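You operate a simulated robot arm through the tools that you are given. There is no shell and no other tool. Be economical: measure what you need, move in short steps, check, and stop when the job is done.

The job below is to be done with a simulated two-armed robot. You get a single attempt, and the scene is never put back.

Task
Put the brass reducer with the smallest size on its label from the top of the dark bench on top of the white case. Open the tube drawer, put the copper tube on the brown-topped red bench away inside, then shut the drawer. Fetch the bin from the brown-topped red bench and set it on top of the brown low carton. Take the copper ring from the brown-topped red bench and put it on the white bench. Fetch the carton from the top of the lift table and set it on the cream table. Take the nut from the top of the lift table and put it on the top of the supply damper. Open the drawer of the steel cabinet. Do these in any order. Set down upright: carton.

The check looks at the end state, three seconds after you hand in, the way a careful person would. Anything else that was tipped, shoved, dropped, spilled or broken makes it a failure.

Robot
Two 7-joint arms with three-finger grippers on one trunk, on a base that drives. Base frame: it is fixed to the floor where the robot stands at the start and does not move with it; the origin is under the middle of the robot, x ahead of it, y to its left, z up; the surface under the hand at the start is at about z = 830. Lengths are in mm, angles in rad, forces in N, time in s.
The left shoulder is at the start at [94, 126, 1063], the right one opposite. With the tool pointing down near the work surface each hand reaches from about 380 to 860 mm from the robot's upright axis, wherever it stands, measured 20 degrees to its own side. Places, roughly: bin (12x11x8 cm) [-4500, -3400, 900]; brass reducer [750, 250, 750]; carton [-7500, 3250, 500]; copper ring (7x7x3 cm) [-5800, -3200, 900]; copper tube [-4250, -3500, 750]; cream table [-9600, 5100, 800]; dr tubes [600, 2000, 600]; drawer of the steel cabinet [-6800, 5000, 700]; low carton (20x16x9 cm) [-5100, -3400, 900]; nut [-7750, 3250, 500]; top of the supply damper (76x20 cm) [-5640, -440, 520]; tube drawer [500, 2000, 700]; white bench [-6600, -3300, 800]; white case (16x15x13 cm) [700, -100, 900]. Payload 2.94 kg a hand.
Tool frame (each hand has its own): the origin (TCP) lies between the finger pads and is the grasp point; the fingertips stand 30 mm ahead of it; z points along the fingers, y is the line along which they close. The gripper opens to 128 mm. The gripper's body begins 93 mm behind the TCP.
Orientation is told as [roll, pitch, yaw] about the base's x, y, z axes, in that order, counted from this pose: with the fingers straight down and closing along the base's y, the tool's x points along the base's -x, its y along +y and its z along -z.

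Tools
- The arms move only by the tool step_arm. It takes "left_motion", "right_motion" or both (then of equal length, played together; a hand with none holds still); each is a list of rows, each an object (a shift or turn left out is 0, a gripper value left out holds the last) with "jaw": the opening, from 0 (shut) to 1 (fully open); "slide": the shift along the tool's x, y, z in units of 50 mm (1.0 is 50 mm), a list of three; "dr": the turn, a rotation vector about the tool's x, y, z in units of 4 degrees (1.0 is 4 degrees), a list of three. In form: [{"jaw": jaw, "slide": [dx, dy, dz], "dr": [ax, ay, az]}, ...]. A call has 1 to 10 rows; each row shifts and turns the commanded pose from where the row before left it, along the tool's axes as they then stand. A call with a number of a shift or a turn outside -1 to 1 is refused whole. Each row takes 0.2 s and may step no farther than 50 mm and 0.15 rad from the row before; otherwise, or with a gripper value out of range, the whole call is refused. Where a pose cannot be reached the arm comes as near as it can. A force on the tool above 40 N (or 10 N above the force at the start of the call, whichever is more), or a blocked arm, ends the call early, and 0.2 s more pass. The fingers move at their own pace and stop on an object; they squeeze with about 25 N. The grip force told is the motor's: it shows also when the fingers shut on nothing. Time passes only in rows, and 0.2 s behind the last, so rows that do not move let the fingers close. The reply holds the time, the measured pose of the TCP, the force on the tool along the base axes, the opening and the grip force, in the units named above and with some noise, with the torque about the TCP (base axes, N m) and any sound that the robot's microphone picked up.
- Cameras (640 x 400 px; columns grow to the right, rows downward): "scene" is now at [235.9, 15.1, 1253.5]; the picture's right is [0.15, -0.99, 0.00], its down [-0.26, -0.04, -0.97] and it looks along [0.96, 0.14, -0.26] (base axes); focal length 216 px, centre (320, 200). "left" rides on the left gripper at [69, 15, -120] in its tool frame; the picture's right is [-0.22, 0.98, 0.00], its down [-0.82, -0.18, -0.54] and it looks along [-0.53, -0.12, 0.84] (tool axes); focal length 251 px, centre (320, 200). "right" rides on the right gripper at [69, -15, -120] in its tool frame; the picture's right is [0.22, 0.98, 0.00], its down [-0.82, 0.18, -0.54] and it looks along [-0.53, 0.12, 0.84] (tool axes); focal length 251 px, centre (320, 200). There is no depth. A picture from a camera that has moved, and an enlarged one, comes with that camera's place and axes in the base frame and with its lens.
- camera(camera): a new picture of that camera. The clock stands still meanwhile.
- move_column(by): slides the trunk up (or, below 0, down) by that many mm; the arms and the scene camera ride with it, the base frame stays. It gives what a move gives, with no picture.
- drive_base(legs): drives the robot by 1 to 6 legs, each [ahead, left, turn to the left] in mm, mm and rad, along the robot's own axes; the way and the turn of a leg run together, so that a leg with both is an arc; at most 1500 mm and 3.142 rad a leg. The arms and the cameras ride along, it lands a little off, and it stops where it bumps. It gives what a move gives.
- turn_head(pan, tilt): turns the head with the scene camera to pan (to the left, within 1.396 rad either way) and tilt (down, from -0.506 to 1.204), counted from straight ahead of the robot. It gives what a move gives.
- enlarge(camera, box): a new picture of the part [left, top, right, bottom] of that camera's present view, enlarged. The clock stands still meanwhile.
- job_done(): hands the job in; it is judged then, once.

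Go step by step. Nothing tells you exact positions but the pictures and the camera data: compare them with the known pose of the tool, close in by small moves and look again before you grip or let go. The budget is 217 turns and 212 pictures, counting those below and the enlarged ones. Unless the task says otherwise, let go and move clear before handing in.

The tools are called after "Call:" as name(argument=value, ...) on one line, values as JSON. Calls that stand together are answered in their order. step_arm: Moves the arms, as the interface text tells. Its arguments: {"type":"object","properties":{"left_motion":{"type":"array","items":{"type":"object","properties":{"jaw":{"type":"number"},"slide":{"type":"array","items":{"type":"number"}},"dr":{"type":"array","items":{"type":"number"}}}}},"right_motion":{"type":"array","items":{"type":"object","properties":{"jaw":{"type":"number"},"slide":{"type":"array","items":{"type":"number"}},"dr":{"type":"array","items":{"type":"number"}}}}}},"required":[]} The other tools are called the same way: move_column (by) slides the trunk up or down; drive_base (legs) drives the base; turn_head (pan, tilt) turns the head that bears the scene camera; camera (camera) takes a picture; enlarge (camera, box) takes an enlarged picture of a part of a camera's view; job_done () hands the job in.

At the start:

```text
time: 0.0
left_ee_pos: [483.0, 299.3, 1138.8]
left_tcp_rot: [0.001, 0.0, 0.003]
left_ft_force: [-0.3, 0.3, 0.6]
left_torque: [-0.02, 0.03, 0.0]
left_gripper_width: 128.1
left_gripper_force: 0.1
right_ee_pos: [338.2, -37.2, 1164.2]
right_tcp_rot: [0.01, 0.009, -0.01]
right_ft_force: [42.3, 27.3, 78.3]
right_torque: [-4.16, 12.35, -1.93]
right_gripper_width: 128.1
right_gripper_force: 0.1
trunk travel left (down, up): [-275.0, 272.0]
robot x, y, heading: [2.5, -2.3, -0.0]
head pan, tilt: [0.229, 0.161]
```

scene: 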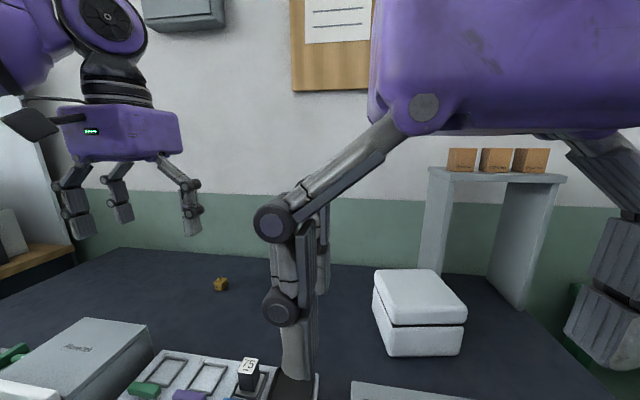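
right: 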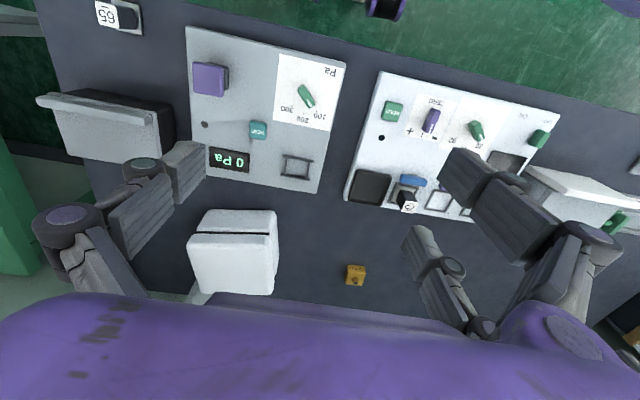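
left: 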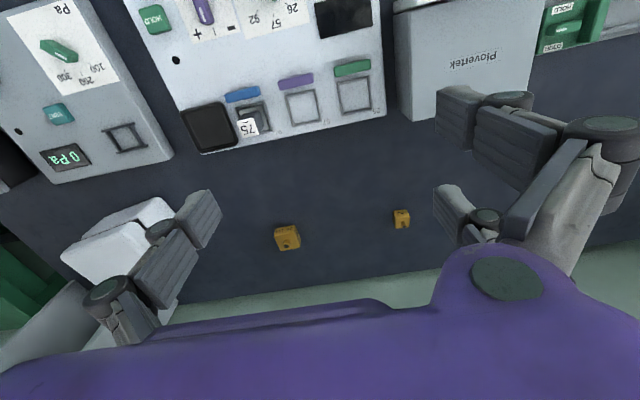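

I see the dark bench with panels, a white case, and small brass items. I'll look at those closer to read the labels.

Call:
enlarge(camera="left", box=[230, 180, 450, 280])

Call:
turn_head(pan=0.6, tilt=0.5)

Call:
camera(camera="scene")

```text
2.91 times, centred on (340, 230) of left
camera zoom: at [413.9, 312.9, 1258.8], right [0.21, 0.98, 0.0], down [0.82, -0.18, 0.54], along [0.53, -0.12, -0.84], focal length 731 px, centre (262, 113)
```

zoom: 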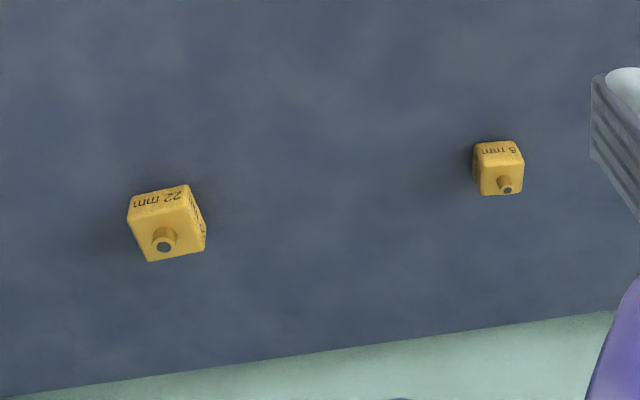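

```text
time: 0.8
left_ee_pos: [483.6, 298.2, 1138.9]
left_tcp_rot: [0.0, 0.0, 0.002]
left_ft_force: [0.5, 0.3, 0.1]
left_torque: [0.01, -0.01, -0.02]
left_gripper_width: 128.1
left_gripper_force: 0.1
right_ee_pos: [338.0, -36.4, 1164.3]
right_tcp_rot: [0.011, 0.009, -0.008]
right_ft_force: [31.8, 34.0, 10.5]
right_torque: [-3.51, 4.13, 0.09]
right_gripper_width: 128.2
right_gripper_force: 0.1
trunk travel left (down, up): [-275.0, 272.0]
robot x, y, heading: [0.0, -1.9, 0.003]
head pan, tilt: [0.6, 0.499]
```

```text
207 pictures are left
camera scene: at [225.4, 41.7, 1231.2], right [0.44, -0.9, 0.0], down [-0.43, -0.21, -0.88], along [0.79, 0.39, -0.48], focal length 216 px, centre (320, 200)
```

scene: 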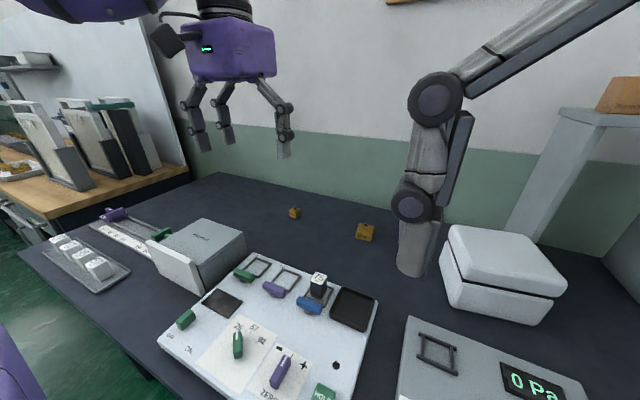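

Two reducers so far: "22 mm" and a smaller "6/8 mm" farther left. The right hand reads contact force (very near the head), so I'll move it away to the right and check.

Call:
step_arm(right_motion=[{"slide": [0, -0.6, 0]}, {"slide": [0, -0.8, 0]}, {"slide": [0, -1, 0]}, {"slide": [0, -1, 0]}, {"slide": [-0.5, -0.5, 0]}])

Call:
turn_head(pan=0.3, tilt=0.5)

Call:
camera(camera="scene")

```text
time: 1.3
left_ee_pos: [483.1, 296.3, 1138.5]
left_tcp_rot: [0.001, -0.003, -0.001]
left_ft_force: [-0.1, -0.5, 0.8]
left_torque: [0.01, -0.01, -0.04]
left_gripper_width: 128.3
left_gripper_force: 0.0
right_ee_pos: [339.6, -69.1, 1166.9]
right_tcp_rot: [0.019, 0.01, -0.022]
right_ft_force: [40.2, 21.8, 15.8]
right_torque: [-2.88, 4.49, 0.89]
right_gripper_width: 128.2
right_gripper_force: 0.1
trunk travel left (down, up): [-275.0, 272.0]
robot x, y, heading: [1.0, -1.7, -0.006]
head pan, tilt: [0.6, 0.499]
stopped in row 2 (right hand): the force on the tool passed its limit at 65 N (the readings are from after the stop); the commanded pose is now the measured one
```

```text
time: 2.1
left_ee_pos: [483.5, 296.8, 1138.3]
left_tcp_rot: [-0.001, -0.001, 0.002]
left_ft_force: [-0.8, -0.3, -0.5]
left_torque: [0.03, -0.05, 0.0]
left_gripper_width: 127.8
left_gripper_force: 0.0
right_ee_pos: [335.9, -69.6, 1167.0]
right_tcp_rot: [0.016, 0.008, -0.016]
right_ft_force: [-0.2, 0.4, -0.3]
right_torque: [0.03, 0.04, 0.0]
right_gripper_width: 128.1
right_gripper_force: 0.2
trunk travel left (down, up): [-275.0, 272.0]
robot x, y, heading: [1.4, 2.4, 0.001]
head pan, tilt: [0.3, 0.499]
```

```text
206 pictures are left
camera scene: at [230.6, 28.3, 1231.5], right [0.3, -0.96, 0.0], down [-0.46, -0.14, -0.88], along [0.84, 0.26, -0.48], focal length 216 px, centre (320, 200)
```

scene: 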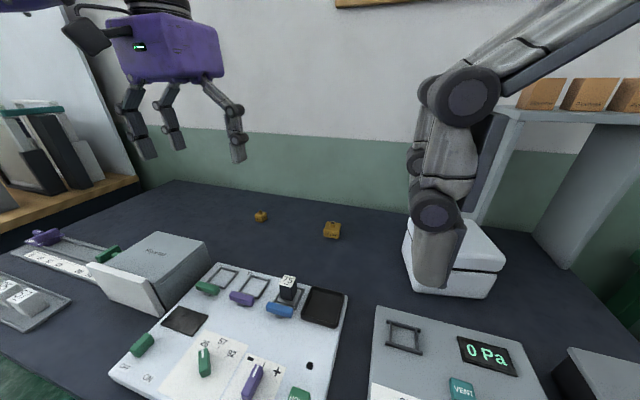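

Force is now zero, so the head was touching the right hand. I'll move the right hand further from the head, sideways and outward.

Call:
step_arm(right_motion=[{"slide": [0, -1, 0]}, {"slide": [0, -1, 0]}, {"slide": [0, -1, 0]}, {"slide": [0, -1, 0]}, {"slide": [0, -0.6, 0]}])

Call:
camera(camera="scene")

Call:
camera(camera="left")

```text
time: 3.3
left_ee_pos: [483.1, 296.8, 1139.4]
left_tcp_rot: [0.001, 0.0, 0.001]
left_ft_force: [-0.6, -0.7, 0.1]
left_torque: [0.02, -0.02, 0.03]
left_gripper_width: 127.9
left_gripper_force: 0.1
right_ee_pos: [345.5, -260.1, 1138.0]
right_tcp_rot: [0.057, 0.019, -0.024]
right_ft_force: [-0.2, -0.3, -0.1]
right_torque: [0.0, 0.0, 0.0]
right_gripper_width: 128.1
right_gripper_force: 0.2
right hand out of reach, approached as far as the arm can: row 4, 5
trunk travel left (down, up): [-275.0, 272.0]
robot x, y, heading: [-0.5, -0.0, -0.002]
head pan, tilt: [0.3, 0.499]
```

```text
205 pictures are left
camera scene: at [230.5, 27.8, 1231.5], right [0.3, -0.96, 0.0], down [-0.46, -0.14, -0.88], along [0.84, 0.26, -0.48], focal length 216 px, centre (320, 200)
```

scene: 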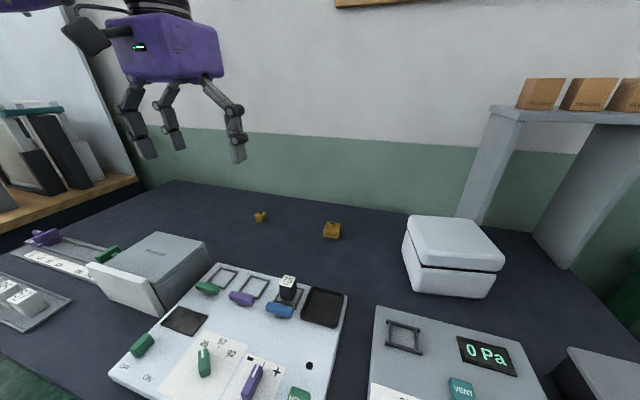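

```text
204 pictures are left
camera left: at [414.0, 312.3, 1259.0], right [0.21, 0.98, 0.0], down [0.82, -0.18, 0.54], along [0.53, -0.12, -0.84], focal length 251 px, centre (320, 200)
```

left: 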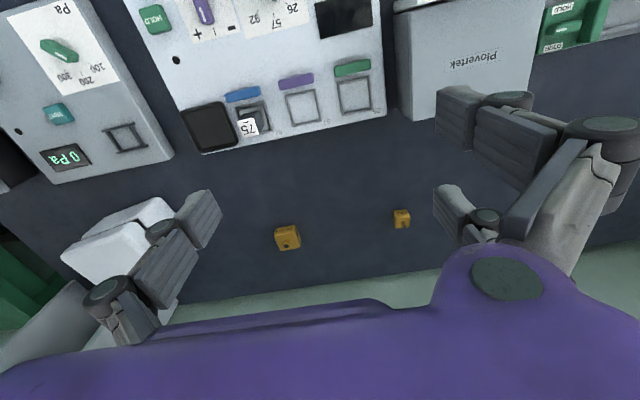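

The small reducer is near (765, 410, 830) and slightly beyond left reach, so I'll shift the base 200 mm left and bring the left hand over it.

Call:
drive_base(legs=[[0, 180, 0]])

Call:
step_arm(left_motion=[{"slide": [-1, -0.5, 0.5]}, {"slide": [-1, -0.5, 0.5]}, {"slide": [-1, -0.3, 1]}, {"slide": [-1, 0, 1]}, {"slide": [-0.5, 0, 1]}])

Call:
camera(camera="left")

Call:
camera(camera="scene")

```text
time: 5.5
left_ee_pos: [482.6, 478.0, 1139.0]
left_tcp_rot: [-0.001, -0.001, 0.001]
left_ft_force: [0.4, -0.3, -0.5]
left_torque: [0.02, -0.03, 0.01]
left_gripper_width: 127.8
left_gripper_force: 0.0
right_ee_pos: [344.0, -80.5, 1137.6]
right_tcp_rot: [0.057, 0.017, -0.023]
right_ft_force: [0.8, 0.7, -0.7]
right_torque: [-0.04, 0.0, 0.01]
right_gripper_width: 128.2
right_gripper_force: 0.0
trunk travel left (down, up): [-275.0, 272.0]
robot x, y, heading: [-2.5, 180.4, -0.005]
head pan, tilt: [0.3, 0.499]
```

```text
refused: row 1 steps farther than a row can; nothing moved
```

```text
203 pictures are left
camera left: at [413.8, 492.7, 1258.9], right [0.21, 0.98, 0.0], down [0.82, -0.18, 0.54], along [0.53, -0.12, -0.84], focal length 251 px, centre (320, 200)
```

left: 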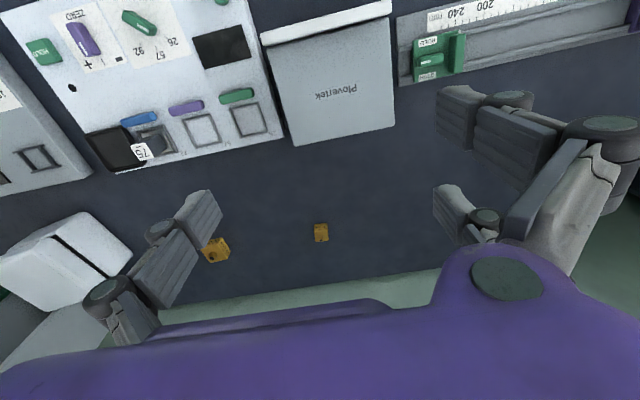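

```text
202 pictures are left
camera scene: at [230.4, 208.1, 1231.5], right [0.3, -0.96, 0.0], down [-0.46, -0.14, -0.88], along [0.84, 0.26, -0.48], focal length 216 px, centre (320, 200)
```

scene: 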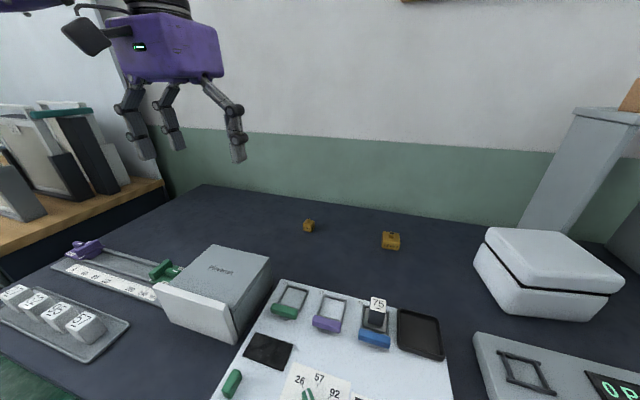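

Stereo from the two hand views puts the small reducer near (770, 412, ~825). I'll move the left hand above it in small rows and look.

Call:
step_arm(left_motion=[{"slide": [-0.69, -0.16, 0.4]}, {"slide": [-0.69, -0.16, 0.4]}, {"slide": [-0.69, -0.16, 0.4]}, {"slide": [-0.69, -0.16, 0.4]}, {"slide": [-0.69, -0.16, 0.5]}, {"slide": [-0.69, -0.16, 0.5]}, {"slide": [-0.69, -0.16, 0.5]}, {"slide": [-0.69, -0.16, 0.5], "dr": [0, 0, 1]}, {"slide": [0, 0, 0], "dr": [0, 0, 1]}])

Call:
camera(camera="left")

```text
time: 7.5
left_ee_pos: [694.1, 464.6, 986.8]
left_tcp_rot: [-0.001, -0.002, -0.069]
left_ft_force: [0.4, 0.3, -0.5]
left_torque: [-0.02, -0.04, 0.02]
left_gripper_width: 128.0
left_gripper_force: 0.0
left hand out of reach, approached as far as the arm can: row 6, 7, 8
right_ee_pos: [346.1, -79.7, 1139.6]
right_tcp_rot: [0.058, 0.018, -0.021]
right_ft_force: [0.4, 0.9, -0.1]
right_torque: [0.02, -0.02, 0.03]
right_gripper_width: 127.9
right_gripper_force: 0.0
trunk travel left (down, up): [-275.0, 272.0]
robot x, y, heading: [1.9, 176.6, -0.002]
head pan, tilt: [0.3, 0.499]
```

```text
201 pictures are left
camera left: at [625.7, 483.9, 1106.6], right [0.28, 0.96, 0.0], down [0.81, -0.24, 0.54], along [0.52, -0.15, -0.84], focal length 251 px, centre (320, 200)
```

left: 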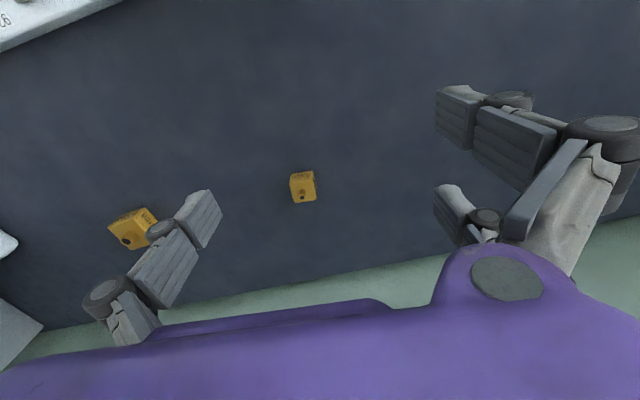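

The reducer is at about (771, 416). I'll descend and move forward for better reach, then check again.

Call:
step_arm(left_motion=[{"slide": [0, 0, 0.9]}, {"slide": [-0.3, -0.2, 0.8]}, {"slide": [-0.6, -0.4, 0.4]}, {"slide": [-0.5, -0.3, 0]}])

Call:
camera(camera="left")

```text
time: 8.5
left_ee_pos: [698.1, 463.2, 933.1]
left_tcp_rot: [0.002, -0.001, -0.068]
left_ft_force: [-1.0, -1.1, 0.5]
left_torque: [0.01, 0.01, -0.03]
left_gripper_width: 127.8
left_gripper_force: 0.1
left hand out of reach, approached as far as the arm can: row 2, 3, 4
right_ee_pos: [345.9, -79.1, 1138.0]
right_tcp_rot: [0.058, 0.017, -0.024]
right_ft_force: [-0.3, 0.3, -0.3]
right_torque: [0.0, 0.01, 0.0]
right_gripper_width: 128.0
right_gripper_force: 0.1
trunk travel left (down, up): [-275.0, 272.0]
robot x, y, heading: [3.0, 177.4, -0.004]
head pan, tilt: [0.3, 0.499]
```

```text
200 pictures are left
camera left: at [630.4, 483.6, 1053.0], right [0.28, 0.96, 0.0], down [0.81, -0.24, 0.54], along [0.52, -0.15, -0.84], focal length 251 px, centre (320, 200)
```

left: 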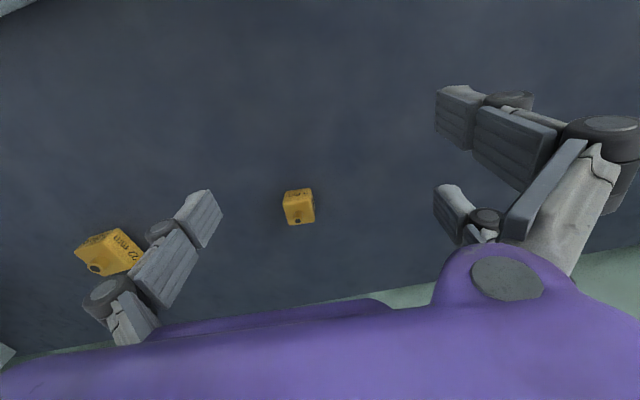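

Still short of reach at this height. I'll descend straight first, then try forward.

Call:
step_arm(left_motion=[{"slide": [0, 0, 0.8]}, {"slide": [0, -0.5, 0.2]}, {"slide": [-0.5, -0.3, 0]}])

```text
time: 9.3
left_ee_pos: [686.1, 437.1, 877.4]
left_tcp_rot: [-0.001, -0.001, -0.068]
left_ft_force: [-0.4, -1.0, 0.7]
left_torque: [-0.01, -0.01, 0.02]
left_gripper_width: 127.8
left_gripper_force: 0.1
left hand out of reach, approached as far as the arm can: row 2, 3
right_ee_pos: [344.2, -80.4, 1138.0]
right_tcp_rot: [0.058, 0.017, -0.023]
right_ft_force: [0.2, -0.3, 0.3]
right_torque: [-0.03, -0.04, 0.0]
right_gripper_width: 128.2
right_gripper_force: 0.1
trunk travel left (down, up): [-275.0, 272.0]
robot x, y, heading: [-1.2, 180.6, 0.003]
head pan, tilt: [0.3, 0.499]
```

Reach seems limited by trunk height; I'll raise the hand and lower the trunk 150 mm.

Call:
step_arm(left_motion=[{"slide": [0.4, 0, -0.8]}, {"slide": [0, 0, -1]}, {"slide": [0, 0, -1]}, {"slide": [0, 0, -1]}])

Call:
move_column(by=-150)

Call:
step_arm(left_motion=[{"slide": [-0.8, -0.2, 0.2]}, {"slide": [-0.8, -0.2, 0.2]}, {"slide": [-0.8, -0.2, 0.2]}])

Call:
camera(camera="left")

```text
time: 10.3
left_ee_pos: [664.8, 440.5, 1067.5]
left_tcp_rot: [-0.001, 0.001, -0.067]
left_ft_force: [0.3, 0.4, 0.8]
left_torque: [0.0, 0.04, 0.01]
left_gripper_width: 128.0
left_gripper_force: 0.1
right_ee_pos: [345.4, -80.5, 1138.3]
right_tcp_rot: [0.058, 0.016, -0.021]
right_ft_force: [0.4, -0.7, -0.2]
right_torque: [-0.03, 0.05, 0.01]
right_gripper_width: 128.1
right_gripper_force: 0.2
trunk travel left (down, up): [-275.0, 272.0]
robot x, y, heading: [-2.4, 176.7, -0.005]
head pan, tilt: [0.3, 0.499]
```

```text
time: 12.1
left_ee_pos: [664.0, 441.2, 918.0]
left_tcp_rot: [0.001, -0.001, -0.067]
left_ft_force: [0.2, -0.4, -0.4]
left_torque: [0.01, -0.01, -0.01]
left_gripper_width: 128.2
left_gripper_force: 0.1
right_ee_pos: [384.0, -80.8, 953.9]
right_tcp_rot: [0.055, 0.122, -0.024]
right_ft_force: [-0.2, -0.1, -0.2]
right_torque: [0.04, -0.04, -0.01]
right_gripper_width: 128.1
right_gripper_force: 0.0
trunk travel left (down, up): [-125.0, 422.0]
robot x, y, heading: [0.1, 177.9, -0.008]
head pan, tilt: [0.3, 0.499]
```

```text
time: 12.9
left_ee_pos: [714.3, 431.9, 905.7]
left_tcp_rot: [0.001, -0.002, -0.071]
left_ft_force: [1.0, 0.2, -0.8]
left_torque: [-0.02, 0.01, 0.03]
left_gripper_width: 127.9
left_gripper_force: 0.0
left hand out of reach, approached as far as the arm can: row 2, 3
right_ee_pos: [385.4, -79.8, 951.7]
right_tcp_rot: [0.056, 0.122, -0.023]
right_ft_force: [0.2, 0.0, 0.3]
right_torque: [-0.01, 0.06, -0.03]
right_gripper_width: 128.1
right_gripper_force: 0.0
trunk travel left (down, up): [-125.0, 422.0]
robot x, y, heading: [0.1, 179.4, -0.001]
head pan, tilt: [0.3, 0.499]
```

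```text
199 pictures are left
camera left: at [646.1, 452.2, 1025.4], right [0.28, 0.96, 0.0], down [0.81, -0.24, 0.54], along [0.52, -0.15, -0.84], focal length 251 px, centre (320, 200)
```

left: 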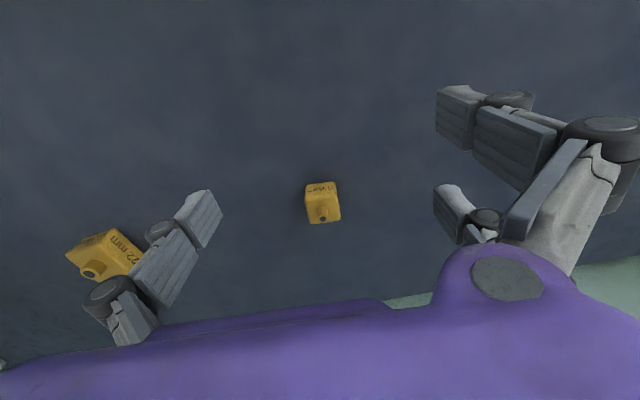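

Still about 55 mm short. I'll raise the right hand for clearance and drive forward 70 mm.

Call:
step_arm(right_motion=[{"slide": [0, 0, -0.8]}, {"slide": [0, 0, -0.8]}], left_motion=[{"slide": [0, 0, -0.2]}, {"slide": [0, 0, 0]}])

Call:
drive_base(legs=[[70, 0, 0]])

Call:
camera(camera="left")

```text
time: 13.5
left_ee_pos: [712.3, 437.5, 918.3]
left_tcp_rot: [-0.003, -0.001, -0.066]
left_ft_force: [0.1, -0.1, 0.2]
left_torque: [-0.01, -0.02, 0.01]
left_gripper_width: 128.0
left_gripper_force: 0.1
left hand out of reach, approached as far as the arm can: row 1
right_ee_pos: [396.8, -42.8, 987.4]
right_tcp_rot: [0.059, 0.122, -0.024]
right_ft_force: [-0.5, -0.2, -0.1]
right_torque: [-0.01, -0.04, 0.02]
right_gripper_width: 128.0
right_gripper_force: 0.1
right hand out of reach, approached as far as the arm can: row 1, 2
trunk travel left (down, up): [-125.0, 422.0]
robot x, y, heading: [-0.4, 182.6, 0.004]
head pan, tilt: [0.3, 0.499]
```

```text
time: 14.5
left_ee_pos: [782.5, 437.4, 916.5]
left_tcp_rot: [0.0, -0.002, -0.066]
left_ft_force: [0.7, 0.3, 0.1]
left_torque: [0.0, 0.0, 0.02]
left_gripper_width: 127.7
left_gripper_force: 0.1
right_ee_pos: [468.4, -42.8, 988.7]
right_tcp_rot: [0.056, 0.122, -0.025]
right_ft_force: [1.2, -0.1, -0.6]
right_torque: [0.04, 0.02, 0.0]
right_gripper_width: 128.0
right_gripper_force: 0.0
trunk travel left (down, up): [-125.0, 422.0]
robot x, y, heading: [70.7, 178.6, -0.002]
head pan, tilt: [0.3, 0.499]
```

```text
198 pictures are left
camera left: at [715.2, 456.8, 1036.9], right [0.28, 0.96, 0.0], down [0.81, -0.23, 0.54], along [0.52, -0.15, -0.84], focal length 251 px, centre (320, 200)
```

left: 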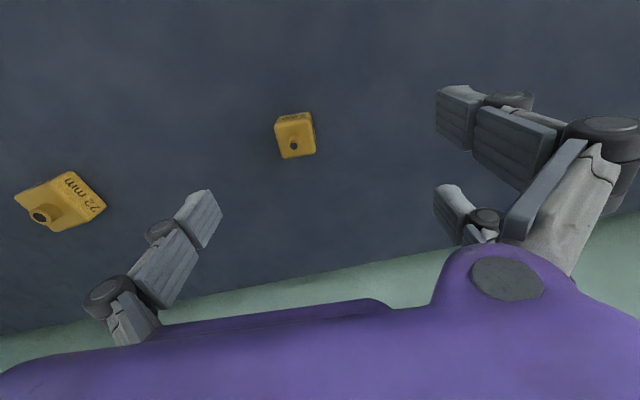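

Base moved freely; the reducer is at about (773, 417). Lower the hand over it with a small yaw and check.

Call:
step_arm(left_motion=[{"slide": [0.1, -0.2, 0], "dr": [0, 0, 1]}, {"slide": [0.08, -0.2, 0.6]}, {"slide": [0, 0, 0.5]}, {"slide": [0, 0, 0]}])

Call:
camera(camera="left")

```text
time: 15.5
left_ee_pos: [772.2, 419.4, 863.5]
left_tcp_rot: [-0.003, -0.001, -0.136]
left_ft_force: [0.1, 0.7, 0.4]
left_torque: [0.0, -0.01, -0.03]
left_gripper_width: 127.9
left_gripper_force: 0.1
right_ee_pos: [468.4, -43.9, 988.0]
right_tcp_rot: [0.058, 0.123, -0.022]
right_ft_force: [-0.8, 0.0, 0.3]
right_torque: [0.0, -0.03, 0.01]
right_gripper_width: 127.9
right_gripper_force: 0.1
trunk travel left (down, up): [-125.0, 422.0]
robot x, y, heading: [69.1, 180.3, 0.005]
head pan, tilt: [0.3, 0.499]
```

```text
197 pictures are left
camera left: at [704.9, 443.5, 983.2], right [0.34, 0.94, 0.0], down [0.79, -0.29, 0.54], along [0.51, -0.19, -0.84], focal length 251 px, centre (320, 200)
```

left: 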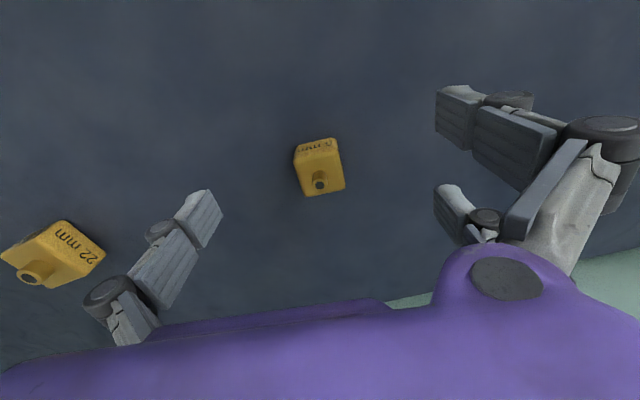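

Aligned. I'll add a little yaw and descend carefully to grip height.

Call:
step_arm(left_motion=[{"slide": [-0.04, -0.04, 0.1], "dr": [0, 0, 1.4]}, {"slide": [0, 0, 0.2]}, {"slide": [0, 0, 0.1]}, {"slide": [0, 0, 0]}])

Call:
camera(camera="left")

```text
refused: 1.4 is not a number from -1 to 1
```

```text
196 pictures are left
camera left: at [704.9, 443.5, 983.2], right [0.34, 0.94, 0.0], down [0.79, -0.29, 0.54], along [0.51, -0.19, -0.84], focal length 251 px, centre (320, 200)
```

left: 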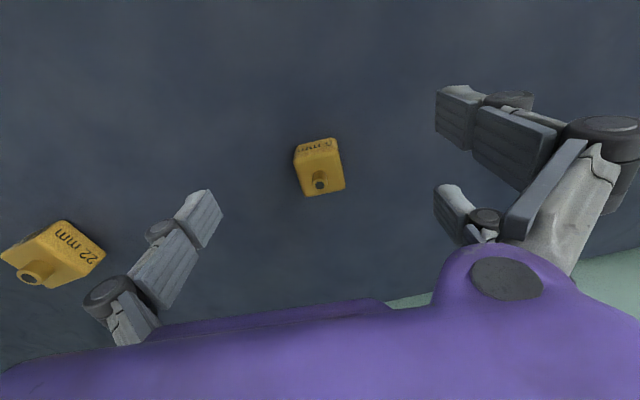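

Call:
step_arm(left_motion=[{"slide": [-0.04, -0.04, 0.1], "dr": [0, 0, 0.8]}, {"slide": [0, 0, 0.2], "dr": [0, 0, 0.6]}, {"slide": [0, 0, 0.1]}, {"slide": [0, 0, 0]}])

Call:
camera(camera="left")

```text
time: 16.5
left_ee_pos: [773.6, 415.8, 842.2]
left_tcp_rot: [-0.003, -0.001, -0.233]
left_ft_force: [0.1, 0.3, 0.0]
left_torque: [-0.02, -0.02, 0.0]
left_gripper_width: 127.9
left_gripper_force: 0.0
right_ee_pos: [467.7, -44.4, 988.7]
right_tcp_rot: [0.057, 0.123, -0.024]
right_ft_force: [0.9, -0.1, -0.2]
right_torque: [-0.01, 0.0, 0.0]
right_gripper_width: 128.0
right_gripper_force: 0.0
trunk travel left (down, up): [-125.0, 422.0]
robot x, y, heading: [74.2, 180.1, 0.002]
head pan, tilt: [0.3, 0.499]
```

```text
195 pictures are left
camera left: at [710.1, 446.2, 962.4], right [0.44, 0.9, 0.0], down [0.76, -0.37, 0.54], along [0.49, -0.24, -0.84], focal length 251 px, centre (320, 200)
```

left: 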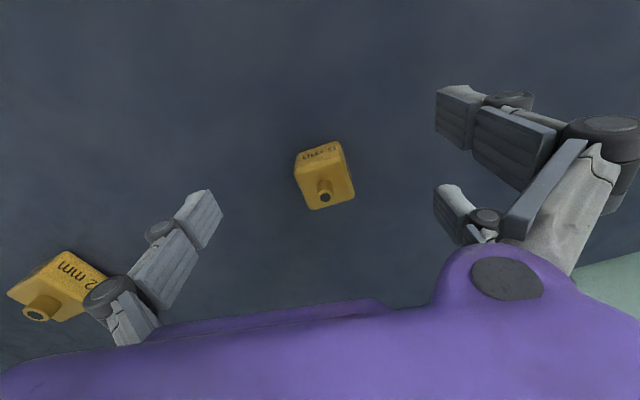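

Aligned with the cube. Descend a bit more, watching force, then close.

Call:
step_arm(left_motion=[{"slide": [-0.06, 0, 0.1]}, {"slide": [0, 0, 0.1]}, {"slide": [0, 0, 0.0]}])

Call:
camera(camera="left")

```text
time: 17.3
left_ee_pos: [777.6, 416.1, 832.5]
left_tcp_rot: [0.0, -0.004, -0.235]
left_ft_force: [-0.1, -0.5, -0.1]
left_torque: [-0.01, 0.01, -0.01]
left_gripper_width: 128.1
left_gripper_force: 0.2
right_ee_pos: [467.1, -43.9, 988.7]
right_tcp_rot: [0.057, 0.123, -0.023]
right_ft_force: [0.0, -0.7, 1.3]
right_torque: [0.03, -0.04, -0.03]
right_gripper_width: 128.0
right_gripper_force: 0.1
trunk travel left (down, up): [-125.0, 422.0]
robot x, y, heading: [70.6, 181.0, -0.003]
head pan, tilt: [0.3, 0.499]
```

```text
194 pictures are left
camera left: at [712.7, 445.6, 952.7], right [0.43, 0.9, 0.0], down [0.76, -0.37, 0.54], along [0.49, -0.24, -0.84], focal length 251 px, centre (320, 200)
```

left: 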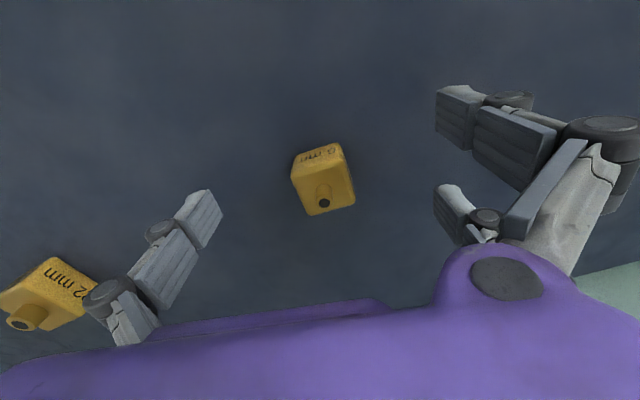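

Call:
step_arm(left_motion=[{"slide": [0, 0, 0.04], "jaw": 0.1}, {"jaw": 0.1}, {"jaw": 0.1}, {"jaw": 0.1}, {"jaw": 0.1}])

Call:
camera(camera="left")

```text
time: 18.5
left_ee_pos: [775.7, 415.5, 831.0]
left_tcp_rot: [0.0, -0.001, -0.233]
left_ft_force: [0.3, -1.7, -0.2]
left_torque: [0.01, -0.02, -0.01]
left_gripper_width: 13.4
left_gripper_force: 0.2
right_ee_pos: [467.9, -44.5, 988.7]
right_tcp_rot: [0.058, 0.123, -0.022]
right_ft_force: [-0.8, -0.7, -0.2]
right_torque: [0.02, -0.01, -0.01]
right_gripper_width: 127.9
right_gripper_force: 0.0
trunk travel left (down, up): [-125.0, 422.0]
robot x, y, heading: [69.5, 179.3, 0.003]
head pan, tilt: [0.3, 0.499]
```

```text
193 pictures are left
camera left: at [712.5, 445.6, 950.6], right [0.44, 0.9, 0.0], down [0.76, -0.37, 0.54], along [0.49, -0.24, -0.84], focal length 251 px, centre (320, 200)
```

left: 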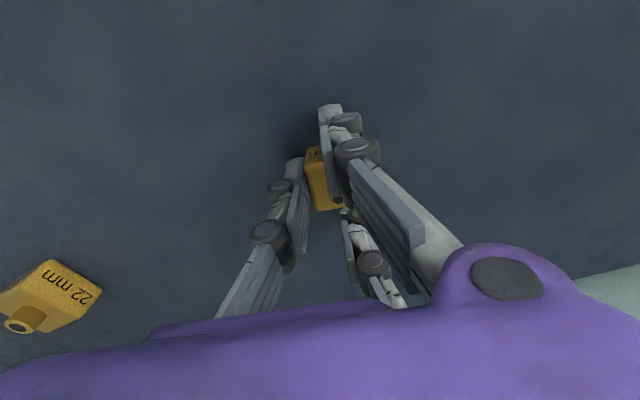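

Fingers closed to 13 mm with no grip force — so they're likely above or off the object. Reopen and compare carefully.

Call:
enlarge(camera="left", box=[220, 80, 460, 280])

Call:
step_arm(left_motion=[{"jaw": 1}, {"jaw": 1}, {"jaw": 1}, {"jaw": 1}])

Call:
enlarge(camera="left", box=[180, 80, 480, 280])

Call:
camera(camera="scene")

```text
2.00 times, centred on (340, 180) of left
camera zoom: at [712.5, 445.6, 950.6], right [0.44, 0.9, 0.0], down [0.76, -0.37, 0.54], along [0.49, -0.24, -0.84], focal length 503 px, centre (280, 240)
```

zoom: 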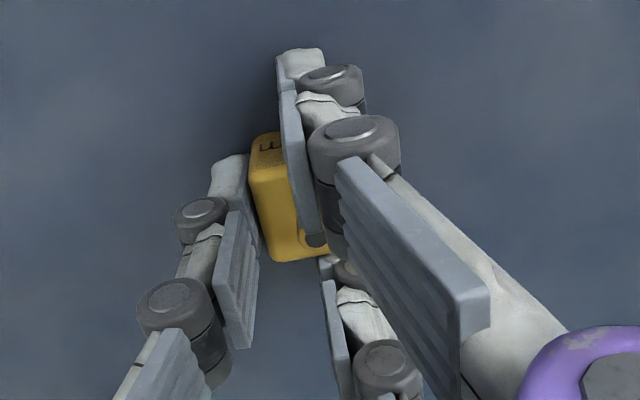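

```text
time: 19.5
left_ee_pos: [777.7, 415.7, 830.9]
left_tcp_rot: [-0.002, -0.002, -0.234]
left_ft_force: [0.4, 0.8, -0.4]
left_torque: [0.01, 0.0, 0.03]
left_gripper_width: 128.1
left_gripper_force: 0.2
right_ee_pos: [467.1, -44.4, 988.7]
right_tcp_rot: [0.057, 0.122, -0.023]
right_ft_force: [-0.2, 0.2, 0.2]
right_torque: [0.01, -0.03, 0.02]
right_gripper_width: 128.0
right_gripper_force: 0.1
trunk travel left (down, up): [-125.0, 422.0]
robot x, y, heading: [67.6, 180.2, -0.002]
head pan, tilt: [0.3, 0.499]
```

```text
2.00 times, centred on (330, 180) of left
camera zoom: at [712.6, 445.9, 950.5], right [0.43, 0.9, 0.0], down [0.76, -0.37, 0.54], along [0.49, -0.24, -0.84], focal length 503 px, centre (300, 240)
```

zoom: 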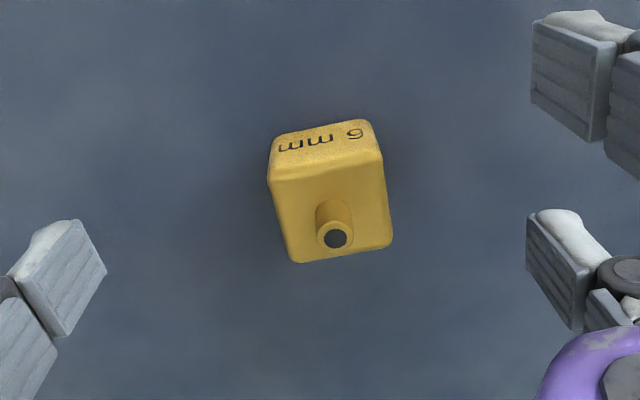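

```text
190 pictures are left
camera scene: at [354.7, 208.0, 1064.2], right [0.3, -0.96, 0.0], down [-0.46, -0.14, -0.88], along [0.84, 0.26, -0.48], focal length 216 px, centre (320, 200)
```

scene: 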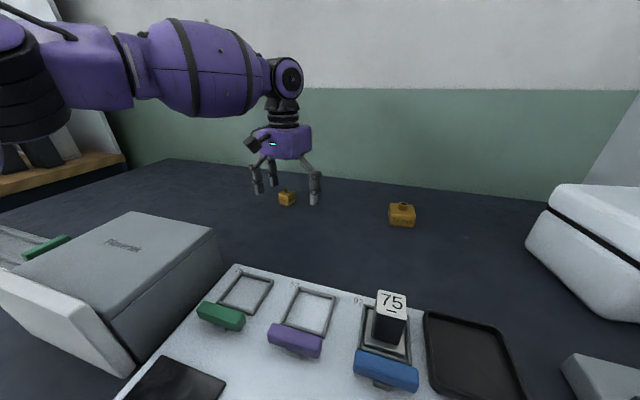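

The label is "6 mm" and the cube sits just lower than the tips. I'll step down in small increments, watching the height and picture.

Call:
step_arm(left_motion=[{"slide": [0, 0, 0.1]}, {"slide": [0, 0, 0.1]}, {"slide": [0, 0, 0.1]}, {"slide": [0, 0, 0]}])

Call:
enlarge(camera="left", box=[180, 80, 480, 280])

Call:
enlarge(camera="scene", box=[220, 130, 370, 230])

```text
time: 20.5
left_ee_pos: [777.7, 414.4, 814.2]
left_tcp_rot: [0.002, -0.001, -0.235]
left_ft_force: [0.2, 0.1, 0.3]
left_torque: [0.01, -0.03, -0.04]
left_gripper_width: 128.1
left_gripper_force: 0.0
right_ee_pos: [467.2, -44.1, 988.7]
right_tcp_rot: [0.056, 0.123, -0.023]
right_ft_force: [0.1, 1.2, 0.7]
right_torque: [0.01, 0.03, 0.0]
right_gripper_width: 128.1
right_gripper_force: 0.1
trunk travel left (down, up): [-125.0, 422.0]
robot x, y, heading: [71.4, 179.4, -0.001]
head pan, tilt: [0.3, 0.499]
```

```text
2.00 times, centred on (330, 180) of left
camera zoom: at [712.5, 445.9, 934.3], right [0.43, 0.9, 0.0], down [0.76, -0.37, 0.54], along [0.49, -0.24, -0.84], focal length 503 px, centre (300, 240)
```

zoom: 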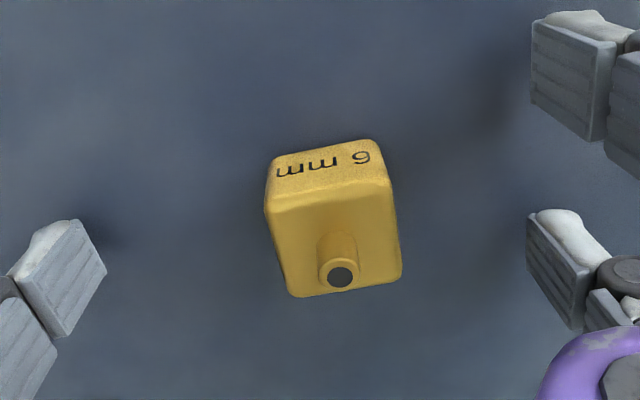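

```text
4.00 times, centred on (295, 180) of scene
camera zoom: at [354.7, 208.0, 1064.2], right [0.3, -0.96, 0.0], down [-0.46, -0.14, -0.88], along [0.84, 0.26, -0.48], focal length 864 px, centre (420, 280)
```

zoom: 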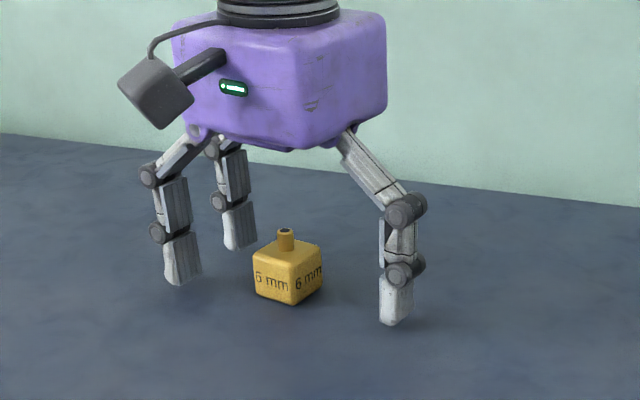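

The cube is a bit forward of and below the grasp point. I'll nudge forward ~13 mm and go down in small steps.

Call:
step_arm(left_motion=[{"slide": [-0.25, 0.06, 0.08]}, {"slide": [0, 0, 0.08]}, {"slide": [0, 0, 0.06]}, {"slide": [0, 0, 0]}])

Call:
enlarge(camera="left", box=[180, 80, 480, 280])

Call:
enlarge(camera="scene", box=[220, 130, 370, 230])

```text
time: 21.5
left_ee_pos: [789.4, 415.5, 807.7]
left_tcp_rot: [0.002, -0.011, -0.234]
left_ft_force: [8.3, 7.1, 33.0]
left_torque: [1.52, 0.52, -0.81]
left_gripper_width: 128.3
left_gripper_force: 0.5
right_ee_pos: [467.3, -44.1, 989.6]
right_tcp_rot: [0.059, 0.12, -0.023]
right_ft_force: [-0.2, 1.1, 0.5]
right_torque: [0.0, -0.03, 0.01]
right_gripper_width: 128.3
right_gripper_force: 0.1
trunk travel left (down, up): [-125.0, 422.0]
robot x, y, heading: [68.5, 178.5, -0.004]
head pan, tilt: [0.3, 0.499]
```

```text
2.00 times, centred on (330, 180) of left
camera zoom: at [724.4, 445.9, 927.7], right [0.43, 0.9, 0.0], down [0.75, -0.36, 0.55], along [0.5, -0.24, -0.84], focal length 503 px, centre (300, 240)
```

zoom: 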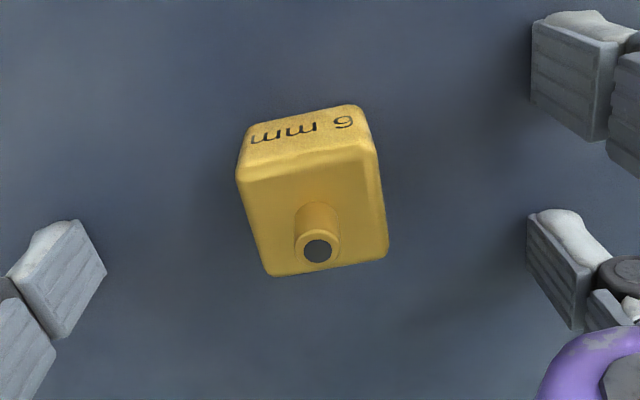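

```text
4.00 times, centred on (295, 180) of scene
camera zoom: at [352.8, 207.7, 1065.1], right [0.3, -0.96, 0.0], down [-0.46, -0.14, -0.88], along [0.84, 0.26, -0.48], focal length 864 px, centre (420, 280)
```

zoom: 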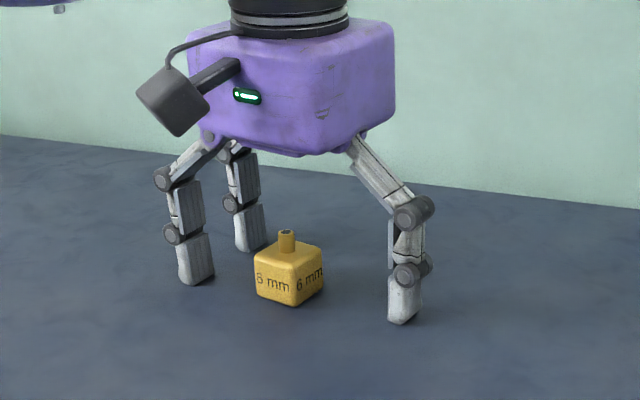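

Contact at TCP z≈808, so bench is at ~778 and the cube centre is at the TCP. Lift 3 mm and close.

Call:
step_arm(left_motion=[{"slide": [0, 0.06, -0.06]}, {"jaw": 0}, {"jaw": 0}, {"jaw": 0}, {"jaw": 0}, {"jaw": 0}])

Call:
enlarge(camera="left", box=[180, 80, 480, 280])

```text
time: 22.3
left_ee_pos: [791.8, 423.4, 825.6]
left_tcp_rot: [0.007, -0.037, -0.231]
left_ft_force: [13.5, 28.3, 67.7]
left_torque: [2.47, 1.18, -1.87]
left_gripper_width: 91.1
left_gripper_force: 44.4
right_ee_pos: [462.9, -41.3, 991.5]
right_tcp_rot: [0.057, 0.115, -0.022]
right_ft_force: [-0.4, 1.0, 0.9]
right_torque: [-0.01, -0.03, -0.01]
right_gripper_width: 128.0
right_gripper_force: 0.0
trunk travel left (down, up): [-125.0, 422.0]
robot x, y, heading: [69.3, 182.6, 0.005]
head pan, tilt: [0.3, 0.499]
stopped in row 3 (left hand): the force on the tool passed its limit at 49 N (the readings are from after the stop); the commanded pose is now the measured one
```

```text
2.00 times, centred on (330, 180) of left
camera zoom: at [723.4, 454.8, 941.6], right [0.43, 0.9, 0.01], down [0.74, -0.36, 0.57], along [0.52, -0.23, -0.82], focal length 503 px, centre (300, 240)
```

zoom: 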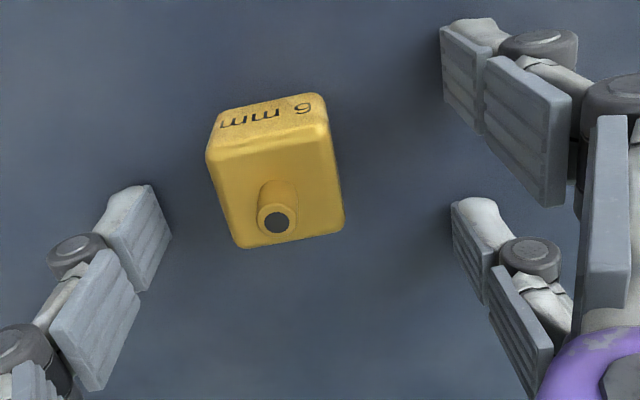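

The fingers swing lower as they close. I'll raise, set the jaw to about 64 mm opening, correct position, and look.

Call:
step_arm(left_motion=[{"slide": [0, 0, -0.4], "jaw": 0.5}, {"slide": [0, -0.12, -0.2], "dr": [0, 0.5, 0], "jaw": 0.5}, {"jaw": 0.5}, {"jaw": 0.5}])

Call:
camera(camera="left")

Call:
enlarge(camera="scene", box=[220, 130, 370, 230])

```text
time: 23.3
left_ee_pos: [789.8, 423.5, 844.6]
left_tcp_rot: [0.002, 0.026, -0.234]
left_ft_force: [-0.2, 0.6, 0.1]
left_torque: [-0.01, 0.03, -0.03]
left_gripper_width: 63.9
left_gripper_force: 0.0
left hand out of reach, approached as far as the arm can: row 2
right_ee_pos: [466.5, -43.8, 988.3]
right_tcp_rot: [0.059, 0.122, -0.023]
right_ft_force: [-0.2, -0.4, 0.1]
right_torque: [0.01, 0.05, 0.01]
right_gripper_width: 127.9
right_gripper_force: 0.1
trunk travel left (down, up): [-125.0, 422.0]
robot x, y, heading: [69.1, 181.4, 0.005]
head pan, tilt: [0.3, 0.499]
```

```text
184 pictures are left
camera left: at [729.1, 453.9, 966.3], right [0.44, 0.9, -0.01], down [0.77, -0.37, 0.52], along [0.47, -0.23, -0.85], focal length 251 px, centre (320, 200)
```

left: 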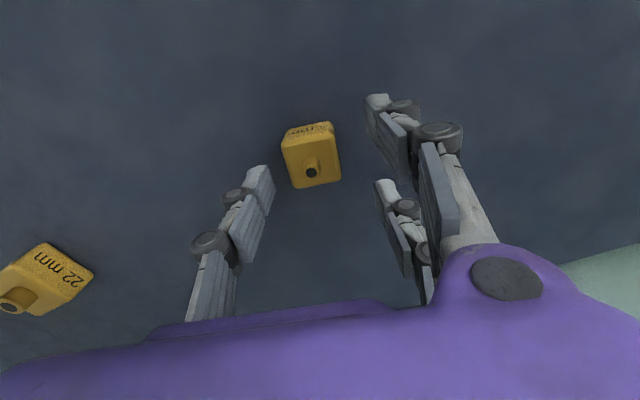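

```text
4.00 times, centred on (295, 180) of scene
camera zoom: at [354.8, 208.0, 1064.2], right [0.3, -0.96, 0.0], down [-0.46, -0.14, -0.88], along [0.84, 0.26, -0.48], focal length 864 px, centre (420, 280)
```

zoom: 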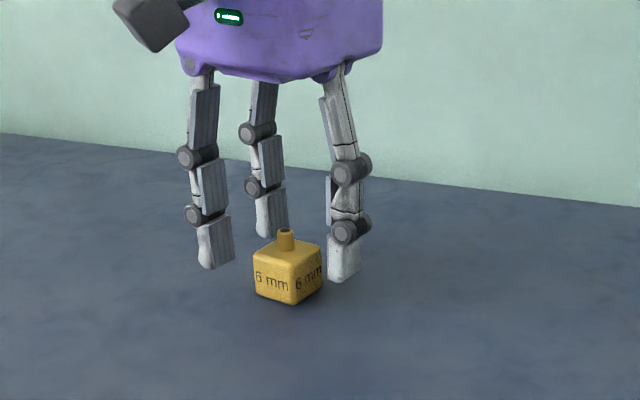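

I'll gain reach: pull the hand back 45 mm and drive the base forward 45 mm, correcting tilt.

Call:
step_arm(left_motion=[{"slide": [0.45, 0, 0]}, {"slide": [0.45, -0.1, 0], "dr": [0, -0.37, 0]}])

Call:
drive_base(legs=[[45, 0, 0]])

Call:
camera(camera="left")

```text
time: 23.9
left_ee_pos: [745.2, 428.7, 845.2]
left_tcp_rot: [-0.001, 0.0, -0.233]
left_ft_force: [0.1, -1.2, -0.2]
left_torque: [0.01, -0.01, 0.0]
left_gripper_width: 64.1
left_gripper_force: 0.0
right_ee_pos: [468.2, -43.5, 989.3]
right_tcp_rot: [0.058, 0.119, -0.023]
right_ft_force: [-0.1, 0.8, 0.1]
right_torque: [0.0, -0.01, 0.01]
right_gripper_width: 127.9
right_gripper_force: 0.0
trunk travel left (down, up): [-125.0, 422.0]
robot x, y, heading: [68.9, 182.5, 0.004]
head pan, tilt: [0.3, 0.499]
```

```text
time: 24.8
left_ee_pos: [783.4, 428.0, 853.6]
left_tcp_rot: [0.003, -0.012, -0.236]
left_ft_force: [-0.1, 0.3, 0.9]
left_torque: [0.01, 0.06, 0.01]
left_gripper_width: 64.0
left_gripper_force: 0.0
right_ee_pos: [504.0, -44.1, 993.2]
right_tcp_rot: [0.057, 0.111, -0.024]
right_ft_force: [0.1, -1.0, -0.4]
right_torque: [0.01, 0.02, 0.01]
right_gripper_width: 128.0
right_gripper_force: 0.0
trunk travel left (down, up): [-125.0, 422.0]
robot x, y, heading: [116.3, 176.4, 0.003]
head pan, tilt: [0.3, 0.499]
```

```text
182 pictures are left
camera left: at [718.1, 459.6, 972.4], right [0.44, 0.9, 0.01], down [0.75, -0.37, 0.55], along [0.5, -0.24, -0.84], focal length 251 px, centre (320, 200)
```

left: 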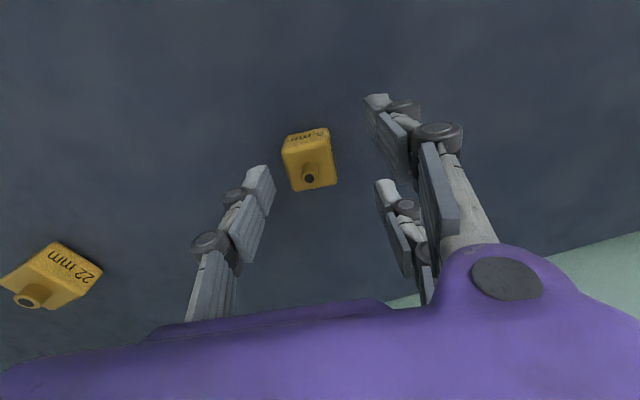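

The base seems to have pitched slightly (perhaps touching the bench), so I'll back off 15 mm.

Call:
drive_base(legs=[[-18, 0, 0]])

Call:
camera(camera="left")

```text
time: 25.6
left_ee_pos: [772.9, 428.8, 846.1]
left_tcp_rot: [0.002, 0.0, -0.236]
left_ft_force: [0.9, 0.9, -0.7]
left_torque: [-0.03, 0.0, 0.0]
left_gripper_width: 63.8
left_gripper_force: 0.1
right_ee_pos: [493.5, -44.8, 988.9]
right_tcp_rot: [0.057, 0.12, -0.025]
right_ft_force: [0.2, 0.4, 0.5]
right_torque: [0.0, 0.0, 0.0]
right_gripper_width: 128.2
right_gripper_force: 0.1
trunk travel left (down, up): [-125.0, 422.0]
robot x, y, heading: [100.2, 182.3, -0.001]
head pan, tilt: [0.3, 0.499]
```

```text
181 pictures are left
camera left: at [708.1, 459.3, 965.1], right [0.44, 0.9, 0.0], down [0.76, -0.37, 0.54], along [0.49, -0.24, -0.84], focal length 251 px, centre (320, 200)
```

left: 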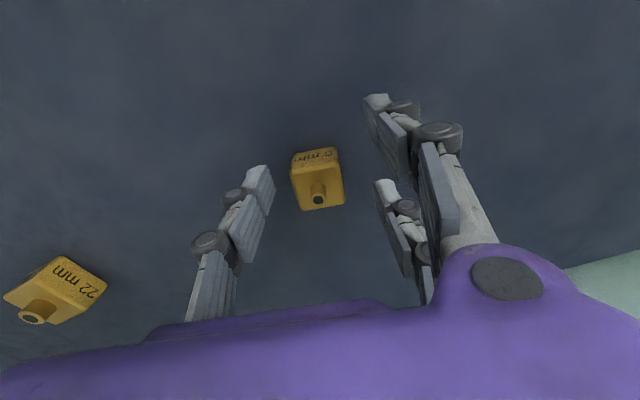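

Level again. Moving to (790, 417) and descending at 64 mm opening.

Call:
step_arm(left_motion=[{"slide": [-0.38, -0.14, 0]}, {"slide": [0, 0, 0.3]}, {"slide": [0, 0, 0.16]}, {"slide": [0, 0, 0]}])

Call:
camera(camera="left")

Call:
enlarge(camera="scene", box=[220, 130, 370, 230])

```text
time: 26.6
left_ee_pos: [790.0, 417.9, 828.1]
left_tcp_rot: [0.002, -0.012, -0.236]
left_ft_force: [4.8, 6.1, 34.1]
left_torque: [1.54, 0.04, -0.19]
left_gripper_width: 69.8
left_gripper_force: 8.5
right_ee_pos: [492.7, -43.8, 990.0]
right_tcp_rot: [0.058, 0.118, -0.024]
right_ft_force: [0.7, 0.3, -1.1]
right_torque: [-0.01, 0.0, 0.0]
right_gripper_width: 128.0
right_gripper_force: 0.0
trunk travel left (down, up): [-125.0, 422.0]
robot x, y, heading: [96.3, 178.7, -0.002]
head pan, tilt: [0.3, 0.499]
```

```text
180 pictures are left
camera left: at [725.0, 447.6, 946.4], right [0.44, 0.9, 0.0], down [0.75, -0.37, 0.55], along [0.5, -0.24, -0.84], focal length 251 px, centre (320, 200)
```

left: 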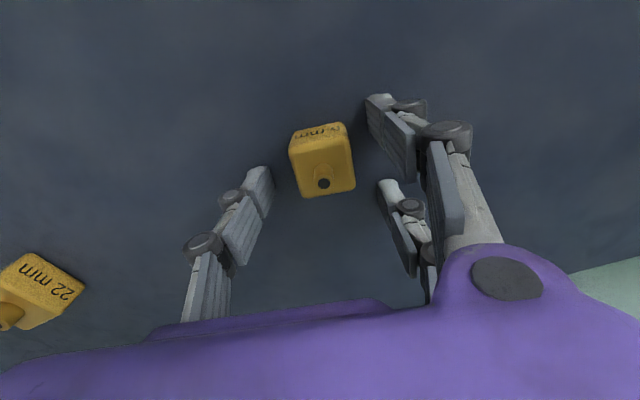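

```text
4.00 times, centred on (295, 180) of scene
camera zoom: at [379.5, 207.3, 1065.2], right [0.29, -0.96, 0.0], down [-0.46, -0.14, -0.88], along [0.84, 0.26, -0.48], focal length 864 px, centre (420, 280)
```

zoom: 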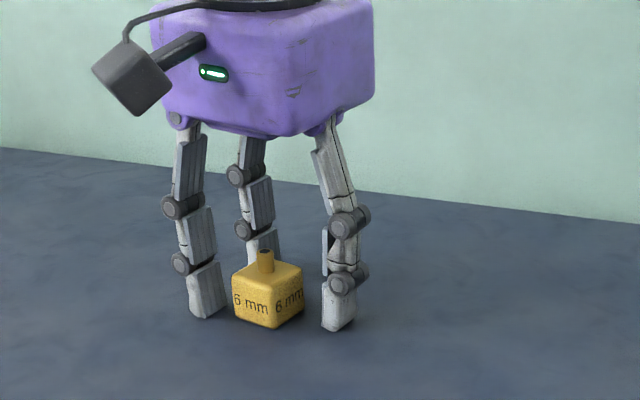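

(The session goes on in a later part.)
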